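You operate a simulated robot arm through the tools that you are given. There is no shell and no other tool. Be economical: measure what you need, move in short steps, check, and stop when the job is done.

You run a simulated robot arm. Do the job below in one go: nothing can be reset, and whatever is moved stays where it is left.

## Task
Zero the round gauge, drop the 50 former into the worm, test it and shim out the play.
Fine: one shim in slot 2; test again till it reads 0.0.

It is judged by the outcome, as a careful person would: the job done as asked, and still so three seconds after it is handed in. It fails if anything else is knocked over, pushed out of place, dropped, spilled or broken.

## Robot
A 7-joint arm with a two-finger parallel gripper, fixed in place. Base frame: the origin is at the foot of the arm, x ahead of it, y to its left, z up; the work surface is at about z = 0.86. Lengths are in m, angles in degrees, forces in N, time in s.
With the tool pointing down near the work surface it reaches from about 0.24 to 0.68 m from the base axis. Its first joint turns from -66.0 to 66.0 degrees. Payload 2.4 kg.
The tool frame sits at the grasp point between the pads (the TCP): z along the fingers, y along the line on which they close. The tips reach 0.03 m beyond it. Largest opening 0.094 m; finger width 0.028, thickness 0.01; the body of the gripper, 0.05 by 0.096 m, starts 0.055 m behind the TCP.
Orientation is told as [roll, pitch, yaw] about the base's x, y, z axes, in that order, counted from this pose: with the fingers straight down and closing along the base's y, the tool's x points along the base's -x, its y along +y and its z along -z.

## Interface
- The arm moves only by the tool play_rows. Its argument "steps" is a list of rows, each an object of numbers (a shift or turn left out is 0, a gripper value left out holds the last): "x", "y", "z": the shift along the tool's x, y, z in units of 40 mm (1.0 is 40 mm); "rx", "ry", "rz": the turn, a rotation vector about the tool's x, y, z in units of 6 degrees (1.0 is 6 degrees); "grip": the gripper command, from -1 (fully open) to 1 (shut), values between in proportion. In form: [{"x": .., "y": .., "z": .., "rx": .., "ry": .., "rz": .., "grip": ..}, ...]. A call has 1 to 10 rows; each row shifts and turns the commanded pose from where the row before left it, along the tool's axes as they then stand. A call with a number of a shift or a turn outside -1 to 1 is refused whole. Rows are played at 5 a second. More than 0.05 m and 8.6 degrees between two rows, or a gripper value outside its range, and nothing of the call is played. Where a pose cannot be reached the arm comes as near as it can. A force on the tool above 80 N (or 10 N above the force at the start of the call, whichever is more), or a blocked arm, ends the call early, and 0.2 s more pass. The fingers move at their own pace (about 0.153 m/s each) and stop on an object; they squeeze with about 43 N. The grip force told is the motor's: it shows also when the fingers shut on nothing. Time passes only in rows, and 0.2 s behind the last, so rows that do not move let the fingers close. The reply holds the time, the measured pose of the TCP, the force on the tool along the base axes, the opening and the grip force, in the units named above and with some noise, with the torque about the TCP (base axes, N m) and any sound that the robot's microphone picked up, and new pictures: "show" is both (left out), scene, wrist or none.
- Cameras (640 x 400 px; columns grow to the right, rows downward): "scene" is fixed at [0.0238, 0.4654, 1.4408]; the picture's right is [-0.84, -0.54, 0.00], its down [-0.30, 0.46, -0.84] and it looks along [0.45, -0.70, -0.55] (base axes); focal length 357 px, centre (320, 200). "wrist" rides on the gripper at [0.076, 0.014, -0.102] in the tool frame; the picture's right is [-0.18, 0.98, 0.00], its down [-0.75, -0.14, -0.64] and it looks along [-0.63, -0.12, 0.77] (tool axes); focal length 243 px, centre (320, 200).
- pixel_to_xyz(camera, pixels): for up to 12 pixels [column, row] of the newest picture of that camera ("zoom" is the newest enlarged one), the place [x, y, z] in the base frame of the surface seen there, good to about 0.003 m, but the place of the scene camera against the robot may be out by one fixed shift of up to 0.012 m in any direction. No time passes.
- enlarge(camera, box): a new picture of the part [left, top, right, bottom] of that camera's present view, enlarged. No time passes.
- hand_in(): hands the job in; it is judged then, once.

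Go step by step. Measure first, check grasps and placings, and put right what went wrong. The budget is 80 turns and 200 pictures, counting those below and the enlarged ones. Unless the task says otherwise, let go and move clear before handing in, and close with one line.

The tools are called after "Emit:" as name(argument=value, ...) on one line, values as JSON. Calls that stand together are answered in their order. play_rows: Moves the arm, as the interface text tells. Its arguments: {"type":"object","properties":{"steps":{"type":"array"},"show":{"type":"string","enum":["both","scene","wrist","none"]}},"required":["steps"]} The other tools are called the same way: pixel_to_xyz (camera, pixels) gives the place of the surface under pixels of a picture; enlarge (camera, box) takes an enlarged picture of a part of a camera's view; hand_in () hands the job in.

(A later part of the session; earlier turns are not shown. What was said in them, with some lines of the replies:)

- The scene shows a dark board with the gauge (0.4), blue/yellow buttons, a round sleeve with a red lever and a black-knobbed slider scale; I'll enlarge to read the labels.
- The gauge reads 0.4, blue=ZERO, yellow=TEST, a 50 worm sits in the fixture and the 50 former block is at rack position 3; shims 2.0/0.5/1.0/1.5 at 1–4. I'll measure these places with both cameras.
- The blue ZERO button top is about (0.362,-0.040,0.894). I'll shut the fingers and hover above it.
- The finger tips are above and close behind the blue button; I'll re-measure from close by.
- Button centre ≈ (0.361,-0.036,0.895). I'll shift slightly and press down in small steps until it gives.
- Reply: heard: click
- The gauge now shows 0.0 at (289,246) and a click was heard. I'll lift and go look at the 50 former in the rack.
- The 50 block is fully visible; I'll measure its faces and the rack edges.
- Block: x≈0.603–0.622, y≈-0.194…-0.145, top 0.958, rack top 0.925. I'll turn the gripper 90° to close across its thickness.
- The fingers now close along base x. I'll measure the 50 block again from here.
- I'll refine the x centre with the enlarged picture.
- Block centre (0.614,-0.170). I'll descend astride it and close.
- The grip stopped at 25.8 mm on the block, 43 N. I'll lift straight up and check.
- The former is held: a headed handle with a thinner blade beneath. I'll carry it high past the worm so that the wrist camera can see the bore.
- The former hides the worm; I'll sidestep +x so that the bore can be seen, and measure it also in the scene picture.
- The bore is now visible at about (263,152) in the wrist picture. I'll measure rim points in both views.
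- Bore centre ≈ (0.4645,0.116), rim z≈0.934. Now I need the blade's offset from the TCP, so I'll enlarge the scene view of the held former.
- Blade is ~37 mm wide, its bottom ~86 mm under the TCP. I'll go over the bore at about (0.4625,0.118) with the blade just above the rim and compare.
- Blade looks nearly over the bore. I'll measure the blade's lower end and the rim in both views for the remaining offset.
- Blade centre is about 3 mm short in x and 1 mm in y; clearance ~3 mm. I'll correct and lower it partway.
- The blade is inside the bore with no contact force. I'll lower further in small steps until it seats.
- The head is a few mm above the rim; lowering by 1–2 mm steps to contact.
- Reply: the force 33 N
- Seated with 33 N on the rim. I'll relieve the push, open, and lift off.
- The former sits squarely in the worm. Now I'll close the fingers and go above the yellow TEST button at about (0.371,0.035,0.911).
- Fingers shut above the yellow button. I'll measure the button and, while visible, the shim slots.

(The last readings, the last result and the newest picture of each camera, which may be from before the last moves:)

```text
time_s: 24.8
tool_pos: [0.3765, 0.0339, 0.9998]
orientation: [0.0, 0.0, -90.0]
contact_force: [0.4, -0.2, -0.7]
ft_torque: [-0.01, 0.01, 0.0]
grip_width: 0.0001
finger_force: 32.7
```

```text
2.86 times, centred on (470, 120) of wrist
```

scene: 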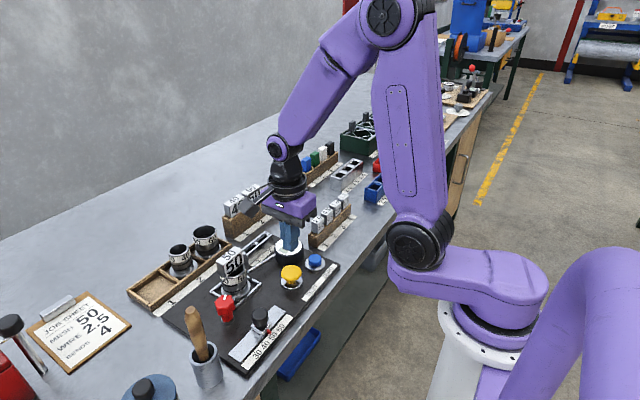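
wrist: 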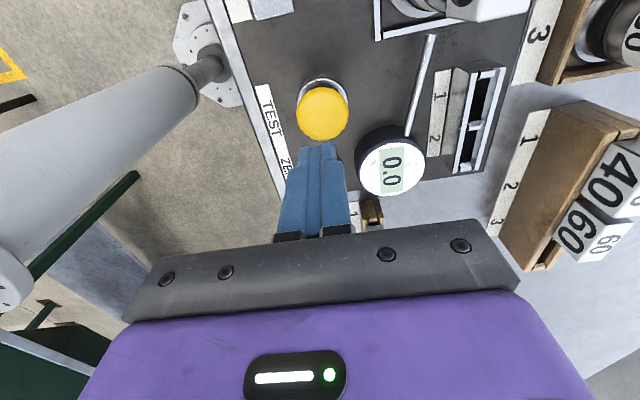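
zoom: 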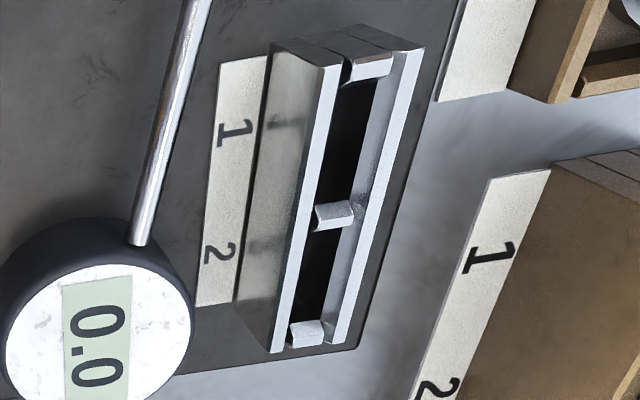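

Slot 2 lies between y≈0 and -0.04. I'll measure its edges finely, then press TEST (centre ~ (0.378,0.037)).

Emit:
pixel_to_xyz(camera="zoom", pixels=[[293, 270], [282, 340], [365, 250], [345, 325], [307, 335], [333, 213], [372, 68], [300, 225], [358, 270], [290, 300]])

Emit:
play_rows(steps=[{"x": 0.05, "y": 0.05, "z": 0.7}, {"z": 0.7}, {"z": 0.15}, {"z": 0.1}, {"z": 0.1}])

```text
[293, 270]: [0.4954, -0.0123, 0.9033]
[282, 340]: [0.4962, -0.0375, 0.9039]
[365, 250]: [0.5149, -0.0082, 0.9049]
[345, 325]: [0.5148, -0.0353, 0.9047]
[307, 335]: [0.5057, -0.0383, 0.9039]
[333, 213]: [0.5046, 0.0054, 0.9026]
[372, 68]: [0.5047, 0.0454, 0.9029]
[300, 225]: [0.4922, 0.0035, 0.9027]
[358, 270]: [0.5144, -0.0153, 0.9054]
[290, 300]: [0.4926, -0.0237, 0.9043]
```

```text
time_s: 26.0
tool_pos: [0.3769, 0.036, 0.9328]
orientation: [0.2, -0.1, -90.0]
contact_force: [-9.3, -10.3, 49.3]
ft_torque: [-0.37, 0.25, 0.24]
grip_width: 0.0001
finger_force: 32.8
heard: click
```

scene: 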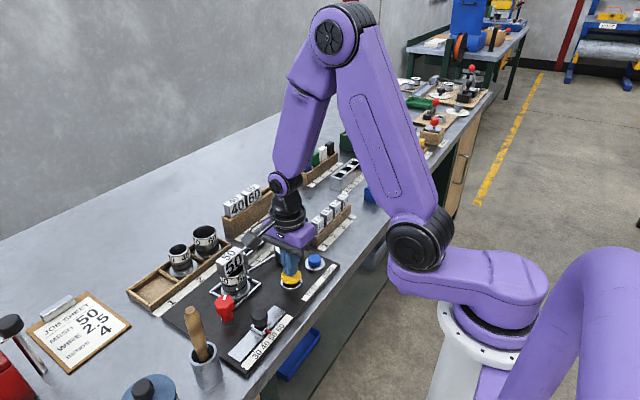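
wrist: 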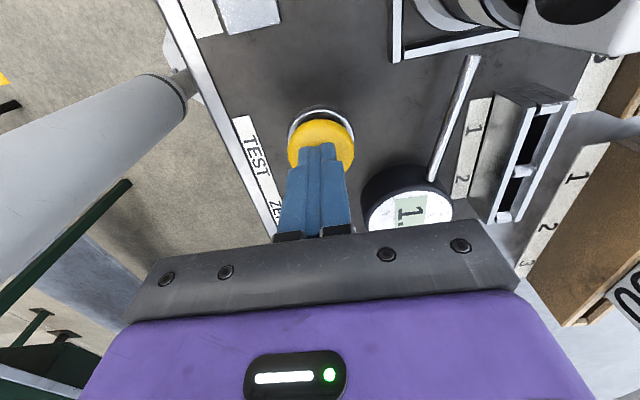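

Click heard and the gauge now begins "1." at (410,210). I'll lift off to read it.

Emit:
play_rows(steps=[{"z": -0.5}, {"z": -1}, {"z": -1}, {}], show="wrist")

Emit:
enlarge(camera="wrist", box=[330, 60, 530, 200])

```text
time_s: 27.0
tool_pos: [0.3771, 0.0359, 1.0313]
orientation: [0.0, 0.1, -90.1]
contact_force: [0.0, -1.1, 0.6]
ft_torque: [0.01, -0.02, 0.01]
grip_width: 0.0002
finger_force: 33.2
```

wrist: 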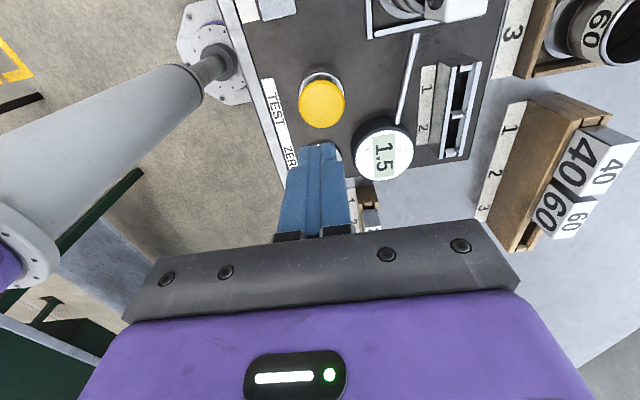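

```text
2.86 times, centred on (430, 130) of wrist
```

zoom: 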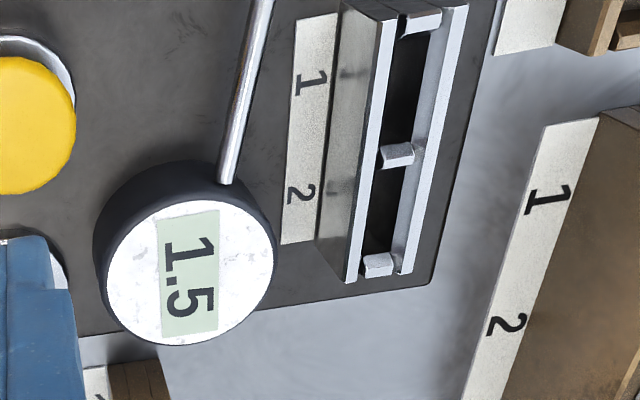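

It reads 1.5, so the 1.5 shim (rack place 4) is needed. I'll move over toward it at safe height and look.

Emit:
play_rows(steps=[{"z": -1, "grip": 1}, {"x": -0.9, "y": 0.3}, {"x": -0.9, "y": 0.3, "grip": -0.1}, {"x": -1, "y": 0.35}, {"x": -1}, {"x": -1}, {"x": -1}, {}])

Emit:
enlarge(camera="wrist", box=[250, 50, 390, 170])

Emit:
enlarge(camera="scene", box=[300, 180, 370, 250])

```text
time_s: 28.8
tool_pos: [0.4131, -0.1975, 1.0727]
orientation: [0.1, 0.1, -90.0]
contact_force: [-0.2, 0.5, 0.0]
ft_torque: [0.04, 0.02, -0.01]
grip_width: 0.0515
finger_force: 0.1
```

scene: 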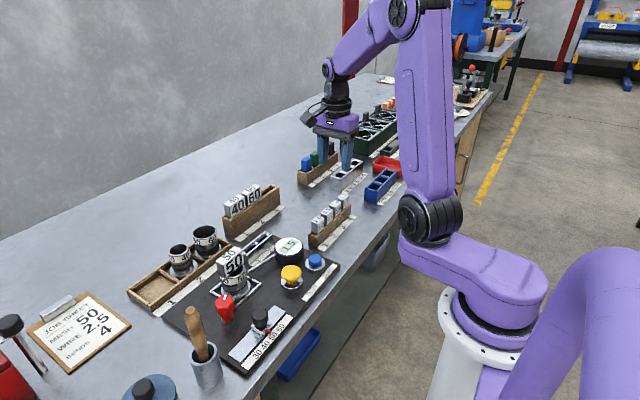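
wrist: 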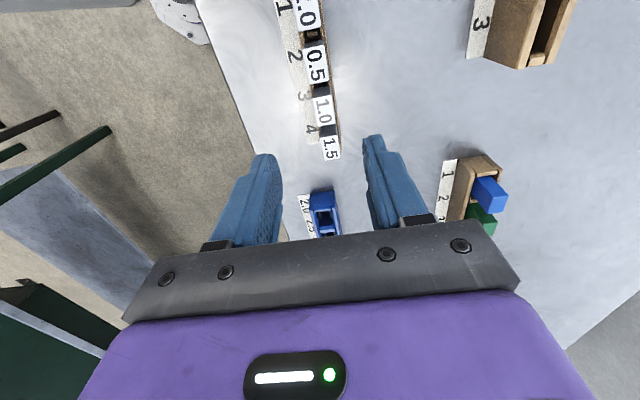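

```text
3.33 times, centred on (320, 110) of wrist
```

zoom: 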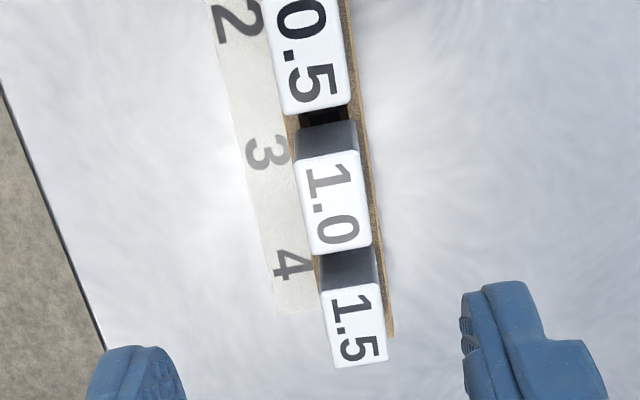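

```text
5.71 times, centred on (335, 215) of scene
```

zoom: 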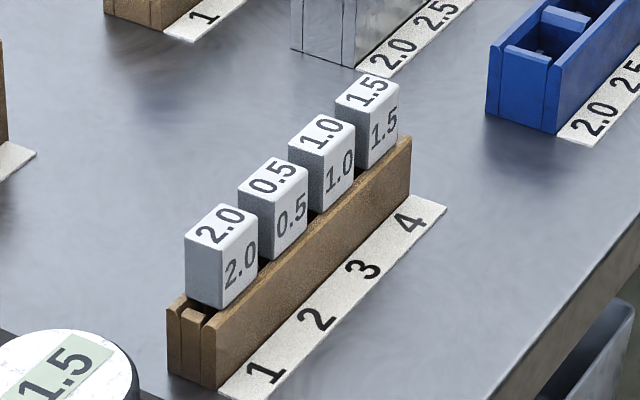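

The 1.5 shim's top is at about (330,148) in the wrist picture. I'll measure its corners and rack height.

Emit:
pixel_to_xyz(camera="wrist", pixels=[[322, 141], [336.5, 138], [324, 157], [338.5, 156], [323, 149], [337.5, 147], [330, 148], [340, 140], [317, 118]])

Emit:
pixel_to_xyz(camera="zoom", pixels=[[365, 75], [397, 85], [338, 100], [368, 112], [367, 165], [398, 135], [405, 138], [366, 170]])

```text
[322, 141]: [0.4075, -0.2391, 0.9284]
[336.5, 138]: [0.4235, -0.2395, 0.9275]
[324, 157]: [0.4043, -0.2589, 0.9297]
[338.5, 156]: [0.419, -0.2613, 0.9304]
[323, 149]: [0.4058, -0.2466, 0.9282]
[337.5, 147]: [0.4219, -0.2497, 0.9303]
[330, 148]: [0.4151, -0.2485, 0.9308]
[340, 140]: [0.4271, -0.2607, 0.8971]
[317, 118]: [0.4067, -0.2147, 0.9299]
```

```text
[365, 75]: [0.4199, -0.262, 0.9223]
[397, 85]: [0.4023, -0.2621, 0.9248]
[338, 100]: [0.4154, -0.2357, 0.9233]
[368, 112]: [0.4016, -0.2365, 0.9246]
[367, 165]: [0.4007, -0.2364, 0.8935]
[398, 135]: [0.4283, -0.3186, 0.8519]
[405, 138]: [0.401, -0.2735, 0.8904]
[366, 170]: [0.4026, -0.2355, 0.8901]
```

Shim 1.5 head centre (0.4135,-0.249), top 0.930, rack top 0.898. I'll descend astride and grip.

Emit:
play_rows(steps=[{"x": -0.65, "grip": -0.1}, {"x": -0.65}, {"z": 1}, {"z": 1}, {"z": 1}, {"z": 0.48}, {}, {"grip": 1}, {}, {}])

```text
time_s: 31.0
tool_pos: [0.4128, -0.2489, 0.9323]
orientation: [0.0, 0.0, -90.1]
contact_force: [0.1, -0.3, 0.3]
ft_torque: [0.0, 0.0, 0.0]
grip_width: 0.023
finger_force: 43.1
```

scene: 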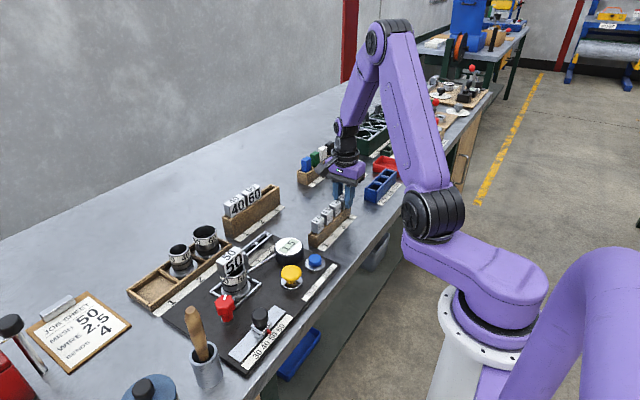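
wrist: 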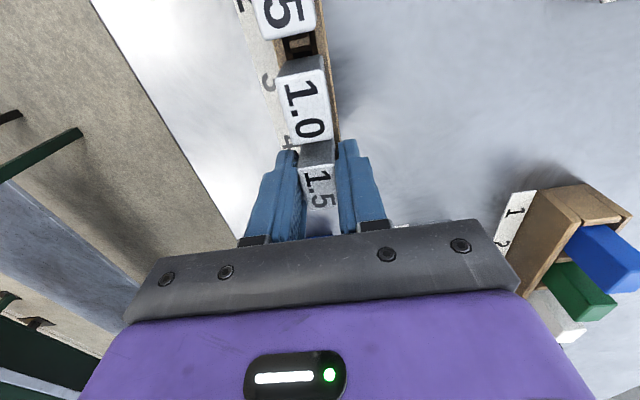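

Gripped at 23 mm. I'll lift and carry it to near slot 2, staying high.

Emit:
play_rows(steps=[{"z": -0.5, "grip": 1}, {"z": -0.9}, {"z": -1}, {"z": -1}, {"x": 1, "y": 0.6}, {"x": 1, "y": 0.6}, {"x": 1, "y": 0.6}, {"x": 1, "y": 0.5}, {"x": 1}, {}])

Emit:
enlarge(camera="scene", box=[220, 170, 300, 250])

```text
time_s: 33.2
tool_pos: [0.5067, -0.0495, 1.0706]
orientation: [0.0, 0.1, -90.0]
contact_force: [0.5, 0.1, 0.0]
ft_torque: [0.0, 0.03, 0.02]
grip_width: 0.0231
finger_force: 43.1
```

scene: 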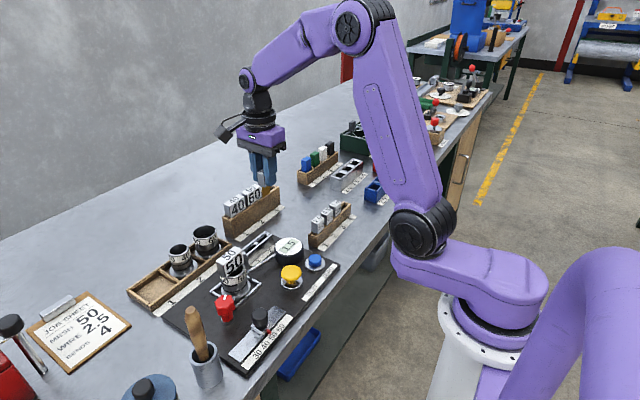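
wrist: 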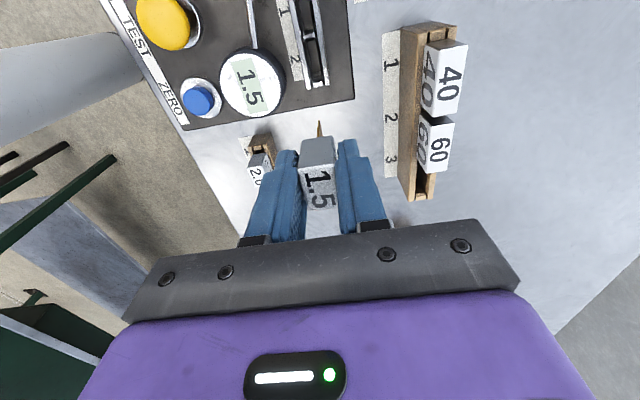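

```text
5.00 times, centred on (260, 210) of scene
```

zoom: 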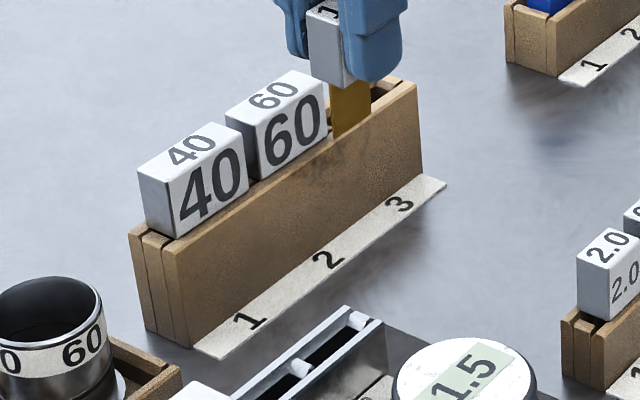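

The shim has a thin brass blade and slot 2 is in view around (314,60) of the wrist picture. I'll zoom in and measure slot edges plus blade.

Emit:
pixel_to_xyz(camera="zoom", pixels=[[337, 100], [350, 130], [363, 100], [335, 135], [370, 110], [312, 75], [350, 85], [345, 135]])

Emit:
enlarge(camera="wrist", box=[260, 0, 380, 150])

```text
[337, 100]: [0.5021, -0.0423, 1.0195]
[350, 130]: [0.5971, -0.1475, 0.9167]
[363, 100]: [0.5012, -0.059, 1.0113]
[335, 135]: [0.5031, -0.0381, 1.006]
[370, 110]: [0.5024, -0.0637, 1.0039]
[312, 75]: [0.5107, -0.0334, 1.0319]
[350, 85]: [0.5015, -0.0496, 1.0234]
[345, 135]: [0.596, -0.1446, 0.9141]
```

```text
2.67 times, centred on (320, 75) of wrist
```

zoom: 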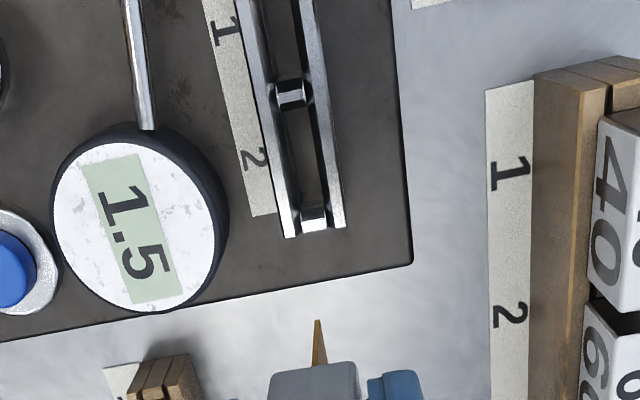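

Emit:
pixel_to_xyz(camera="zoom", pixels=[[276, 160], [326, 150], [291, 93], [314, 216], [281, 200], [333, 200], [265, 90], [314, 80], [318, 325], [318, 350], [316, 215], [291, 100]])

```text
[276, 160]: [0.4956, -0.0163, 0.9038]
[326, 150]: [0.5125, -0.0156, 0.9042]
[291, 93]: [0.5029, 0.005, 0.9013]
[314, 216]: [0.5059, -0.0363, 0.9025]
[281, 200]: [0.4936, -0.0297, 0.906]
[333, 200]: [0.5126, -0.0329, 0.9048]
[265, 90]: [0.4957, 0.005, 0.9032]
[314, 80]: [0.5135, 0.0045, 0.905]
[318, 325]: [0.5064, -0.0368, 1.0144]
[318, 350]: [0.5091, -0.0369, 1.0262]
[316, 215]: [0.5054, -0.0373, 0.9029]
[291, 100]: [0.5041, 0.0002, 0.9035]
```

Slot 2 centre ≈ (0.504,-0.0175), top 0.904; blade ends ~60 mm under the TCP. I'll move above it to hover ~10 mm over the slot.

Emit:
play_rows(steps=[{"x": 0.81, "y": -0.04, "grip": 1}, {"z": 0.8}, {"z": 0.8}, {"z": 0.75}, {}])

Emit:
enlarge(camera="scene", box=[235, 210, 295, 260])

Emit:
enlarge(camera="wrist", box=[270, 50, 370, 170])

```text
time_s: 34.4
tool_pos: [0.5026, -0.0188, 0.9754]
orientation: [0.2, 0.0, -90.1]
contact_force: [0.5, -0.3, -1.4]
ft_torque: [-0.03, -0.02, 0.06]
grip_width: 0.0233
finger_force: 43.4
```

scene: 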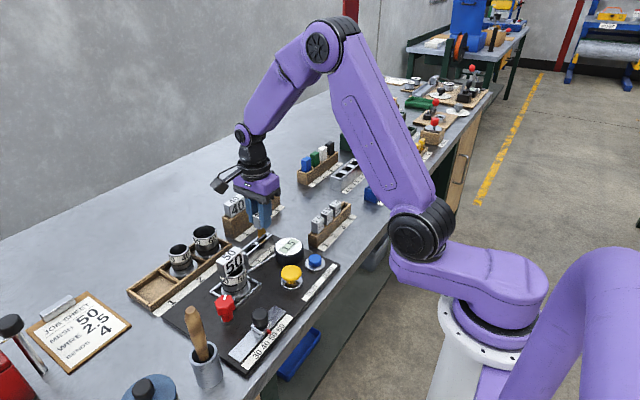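
wrist: 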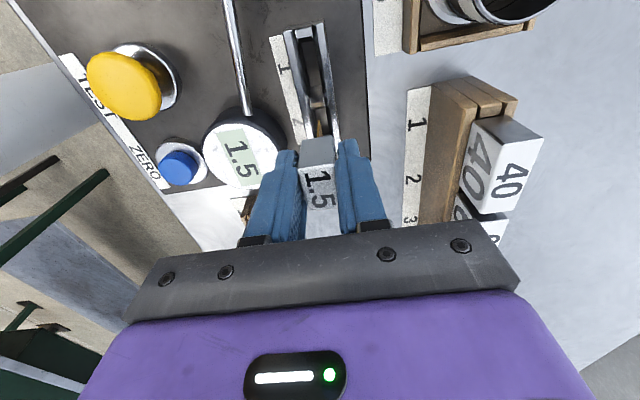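

```text
8.00 times, centred on (265, 235) of scene
```

zoom: 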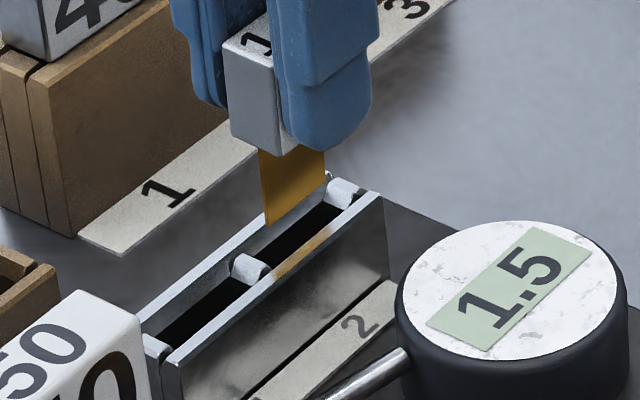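

```text
3.33 times, centred on (320, 110) of wrist
```

zoom: 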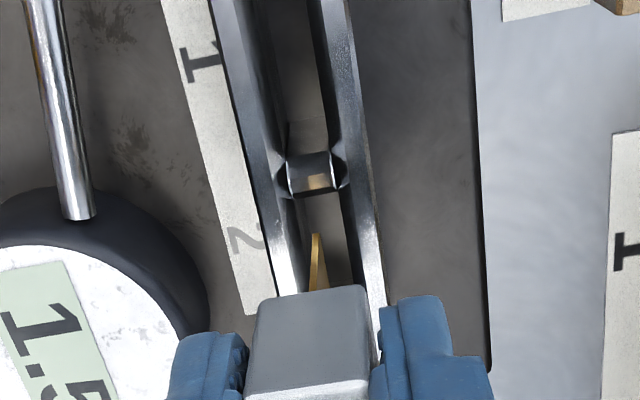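

Aligned in x; along the slot the blade seems ~1–2 mm toward slot 1. I'll measure blade tip versus divider in the wrist enlargement.

Emit:
pixel_to_xyz(camera="zoom", pixels=[[317, 237], [317, 260], [314, 192], [316, 180], [296, 225], [348, 225], [283, 225], [360, 225], [308, 158]])

Emit:
enlarge(camera="scene", box=[255, 220, 285, 245])

```text
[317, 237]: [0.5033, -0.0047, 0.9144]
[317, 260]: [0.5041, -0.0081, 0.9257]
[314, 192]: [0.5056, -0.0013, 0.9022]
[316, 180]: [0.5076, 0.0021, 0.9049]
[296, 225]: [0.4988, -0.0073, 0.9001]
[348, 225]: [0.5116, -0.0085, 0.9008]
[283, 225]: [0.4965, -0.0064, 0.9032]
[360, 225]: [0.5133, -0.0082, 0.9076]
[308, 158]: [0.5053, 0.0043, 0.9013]
```

```text
16.00 times, centred on (270, 232) of scene
```

zoom: 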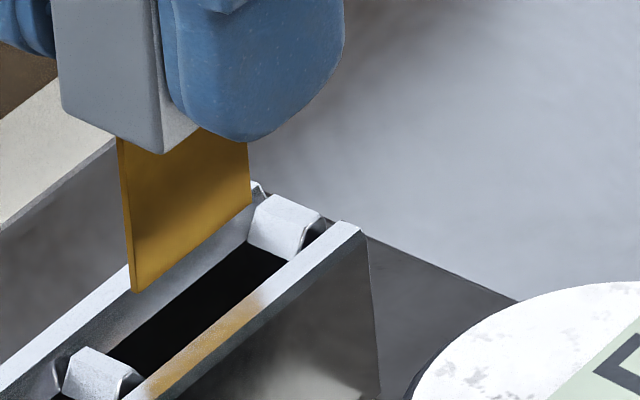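

The blade is aligned with slot 2 within about 1 mm in both directions. Lowering into the slot in small steps.

Emit:
play_rows(steps=[{"z": 0.2, "grip": 1}, {"z": 0.2}, {"z": 0.15}, {"z": 0.15}, {}], show="none")

Emit:
enlarge(camera="scene", box=[250, 215, 290, 250])

```text
time_s: 35.6
tool_pos: [0.5058, -0.0148, 0.9447]
orientation: [-0.1, 0.0, -89.9]
contact_force: [0.6, 0.3, 0.5]
ft_torque: [0.01, 0.0, -0.01]
grip_width: 0.0231
finger_force: 42.9
```

```text
11.43 times, centred on (270, 232) of scene
```

zoom: 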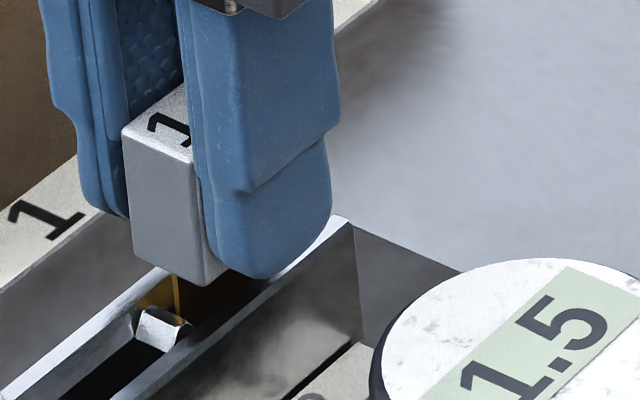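

Going in freely with no force. A few more mm to seat.

Emit:
play_rows(steps=[{"z": 0.08, "grip": 1}, {"z": 0.06}, {"z": 0.05}, {}], show="none")

Emit:
enlarge(camera="scene", box=[250, 215, 290, 250])

```text
time_s: 36.6
tool_pos: [0.5053, -0.015, 0.9386]
orientation: [0.1, 0.0, -90.0]
contact_force: [-0.7, -6.6, 5.7]
ft_torque: [-0.33, 0.03, -0.01]
grip_width: 0.0231
finger_force: 43.3
```

```text
11.43 times, centred on (270, 232) of scene
```

zoom: 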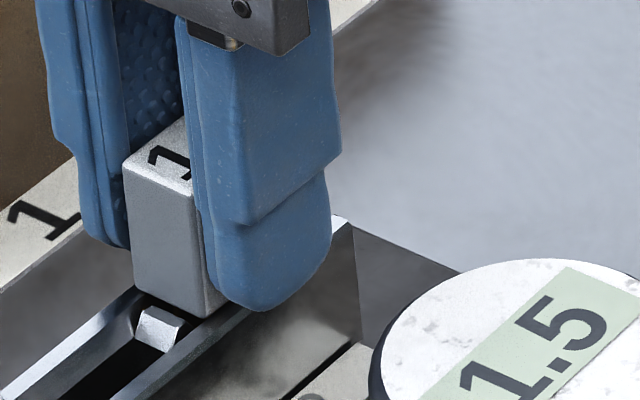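

A small side force of -6.6 N in y: the blade is brushing the divider. I'll ease 1.5 mm toward -y and finish seating.

Emit:
play_rows(steps=[{"x": -0.04, "grip": 1}, {"z": 0.05}, {"z": 0.05}, {}], show="none")

Emit:
enlarge(camera="scene", box=[250, 215, 290, 250])

```text
time_s: 37.6
tool_pos: [0.5072, -0.0145, 0.9338]
orientation: [0.3, 0.0, -89.9]
contact_force: [-4.4, 6.3, 36.0]
ft_torque: [0.09, 0.02, 0.0]
grip_width: 0.0231
finger_force: 43.4
```

```text
11.43 times, centred on (270, 232) of scene
```

zoom: 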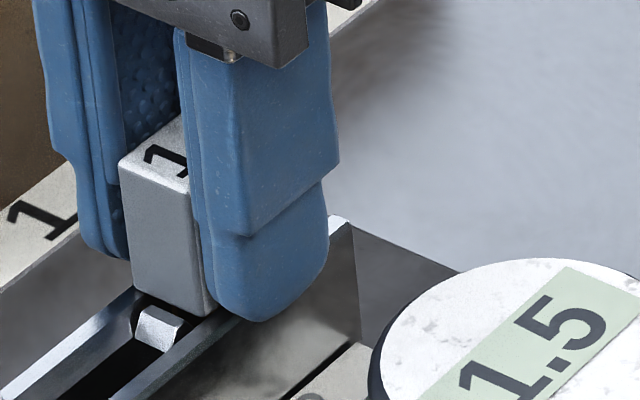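

36 N upward: either the shim head or finger tips reached the fixture top. I'll relieve, release and lift to see whether it is fully down.

Emit:
play_rows(steps=[{"z": -0.06, "grip": 1}, {"grip": -0.1}, {"grip": -0.1}, {"z": -0.5}, {"z": -1}, {"z": -1}, {}])

Emit:
enlarge(camera="scene", box=[245, 205, 295, 250])

```text
time_s: 39.2
tool_pos: [0.5072, -0.0154, 1.0348]
orientation: [0.0, 0.0, -89.9]
contact_force: [-0.3, -0.3, 0.4]
ft_torque: [0.0, 0.0, -0.01]
grip_width: 0.052
finger_force: 0.0
```

scene: 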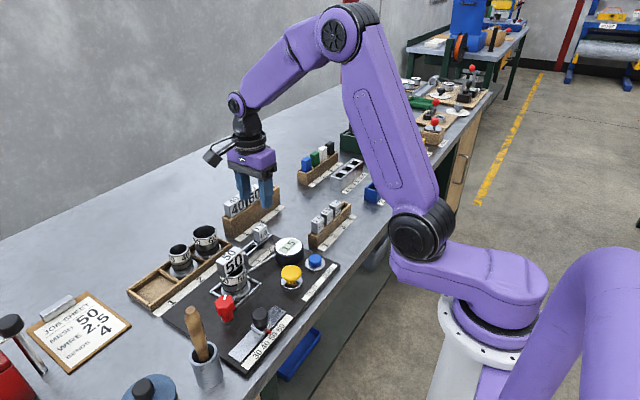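
wrist: 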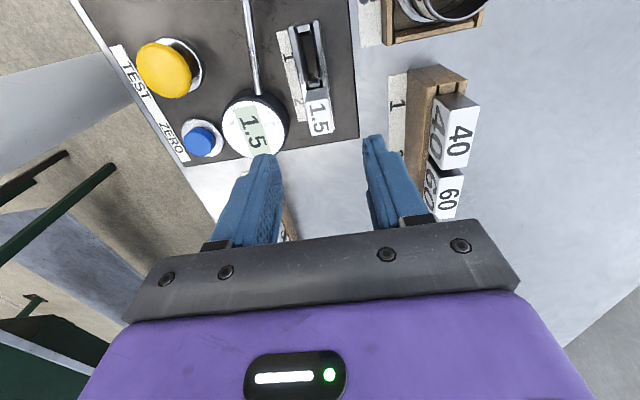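

```text
8.89 times, centred on (270, 228) of scene
```

zoom: 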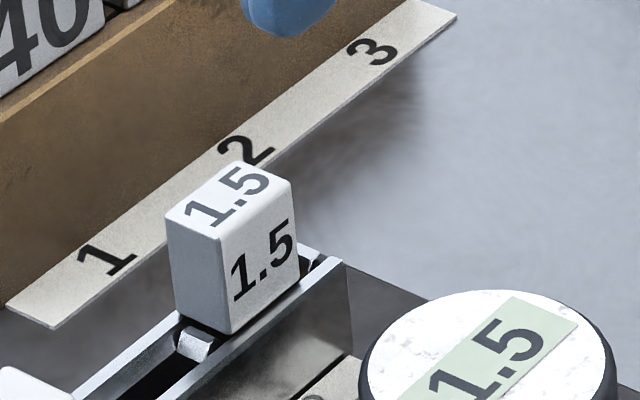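

The 1.5 shim sits flat in slot 2. Now back over TEST with shut fingers and press.

Emit:
play_rows(steps=[{"x": 0.32, "y": -0.8, "grip": 1}, {"x": 0.32, "y": -0.8}, {"x": 0.32, "y": -0.8}, {"x": 0.34, "y": -0.82}, {"z": 1}, {"z": 0.9}, {"z": 0.4}, {"z": 0.15}, {"z": 0.1}])

```text
time_s: 41.2
tool_pos: [0.3757, 0.0375, 0.9331]
orientation: [0.1, 0.0, -89.9]
contact_force: [-6.5, 1.0, 36.9]
ft_torque: [-0.04, 0.1, -0.12]
grip_width: 0.0
finger_force: 32.8
heard: click
```

scene: 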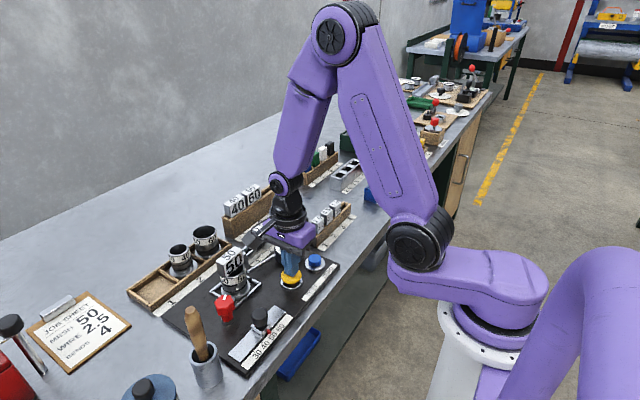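
wrist: 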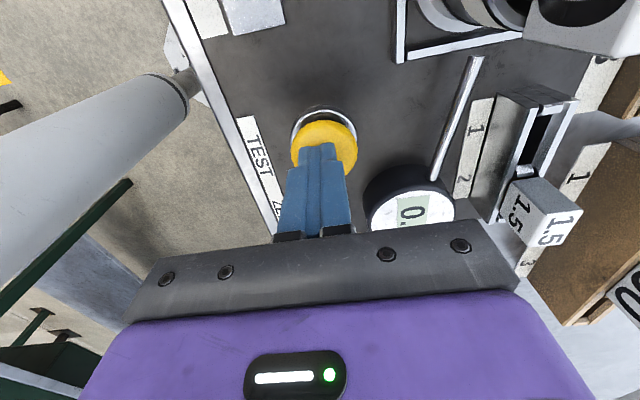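

Clicked and the gauge begins with "0." I'll lift clear to read it fully and check the whole scene.

Emit:
play_rows(steps=[{"z": -0.5}, {"z": -1}, {"z": -1}, {"z": -1}, {"z": -1}, {}])

Emit:
enlarge(camera="wrist", box=[250, 0, 560, 200])

Emit:
enlarge(camera="scene", box=[160, 220, 350, 380])

```text
time_s: 42.6
tool_pos: [0.3803, 0.0344, 1.1143]
orientation: [0.0, 0.0, -90.0]
contact_force: [0.0, -0.4, 0.5]
ft_torque: [-0.02, 0.03, 0.03]
grip_width: 0.0001
finger_force: 33.0
```

scene: 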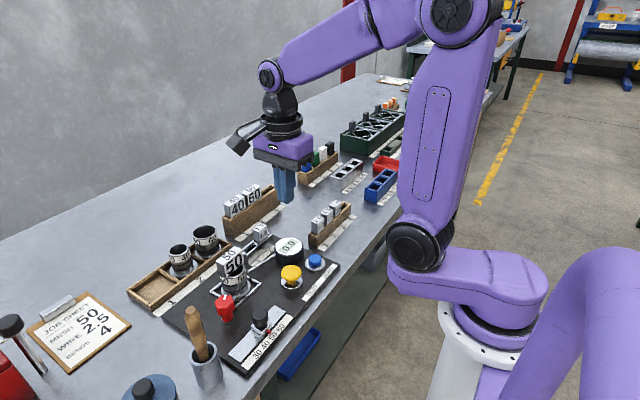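
wrist: 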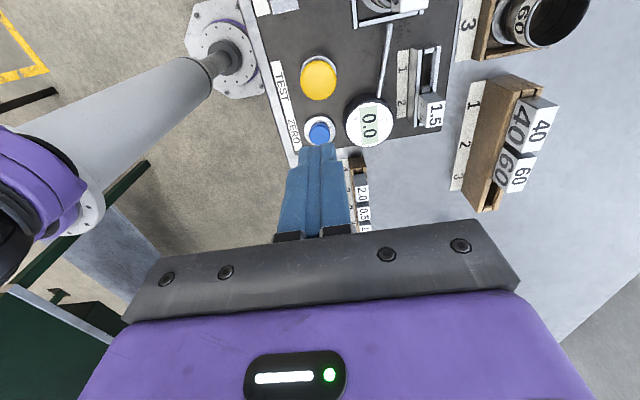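

```text
2.00 times, centred on (405, 100) of wrist
```

zoom: 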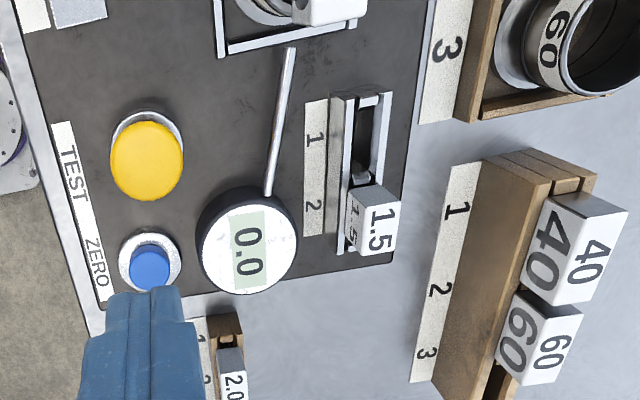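

```text
2.50 times, centred on (255, 300) of scene
```

zoom: 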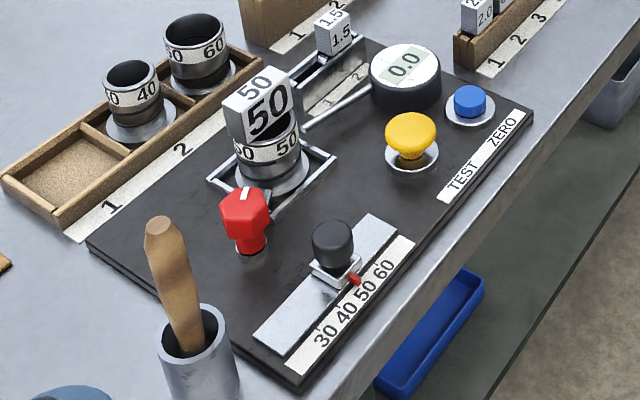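

The gauge reads 0.0, the 50 former is in the worm and the 1.5 shim is in slot 2. Nothing else has moved and the arm is clear, so I'm handing in.

Emit:
hand_in()

```text
The job is handed in.
```

The job is done and handed in: I zeroed the round gauge, dropped the 50 former into the worm, and the first test read 1.5. I put the 1.5 shim in slot 2, and the retest read 0.0.
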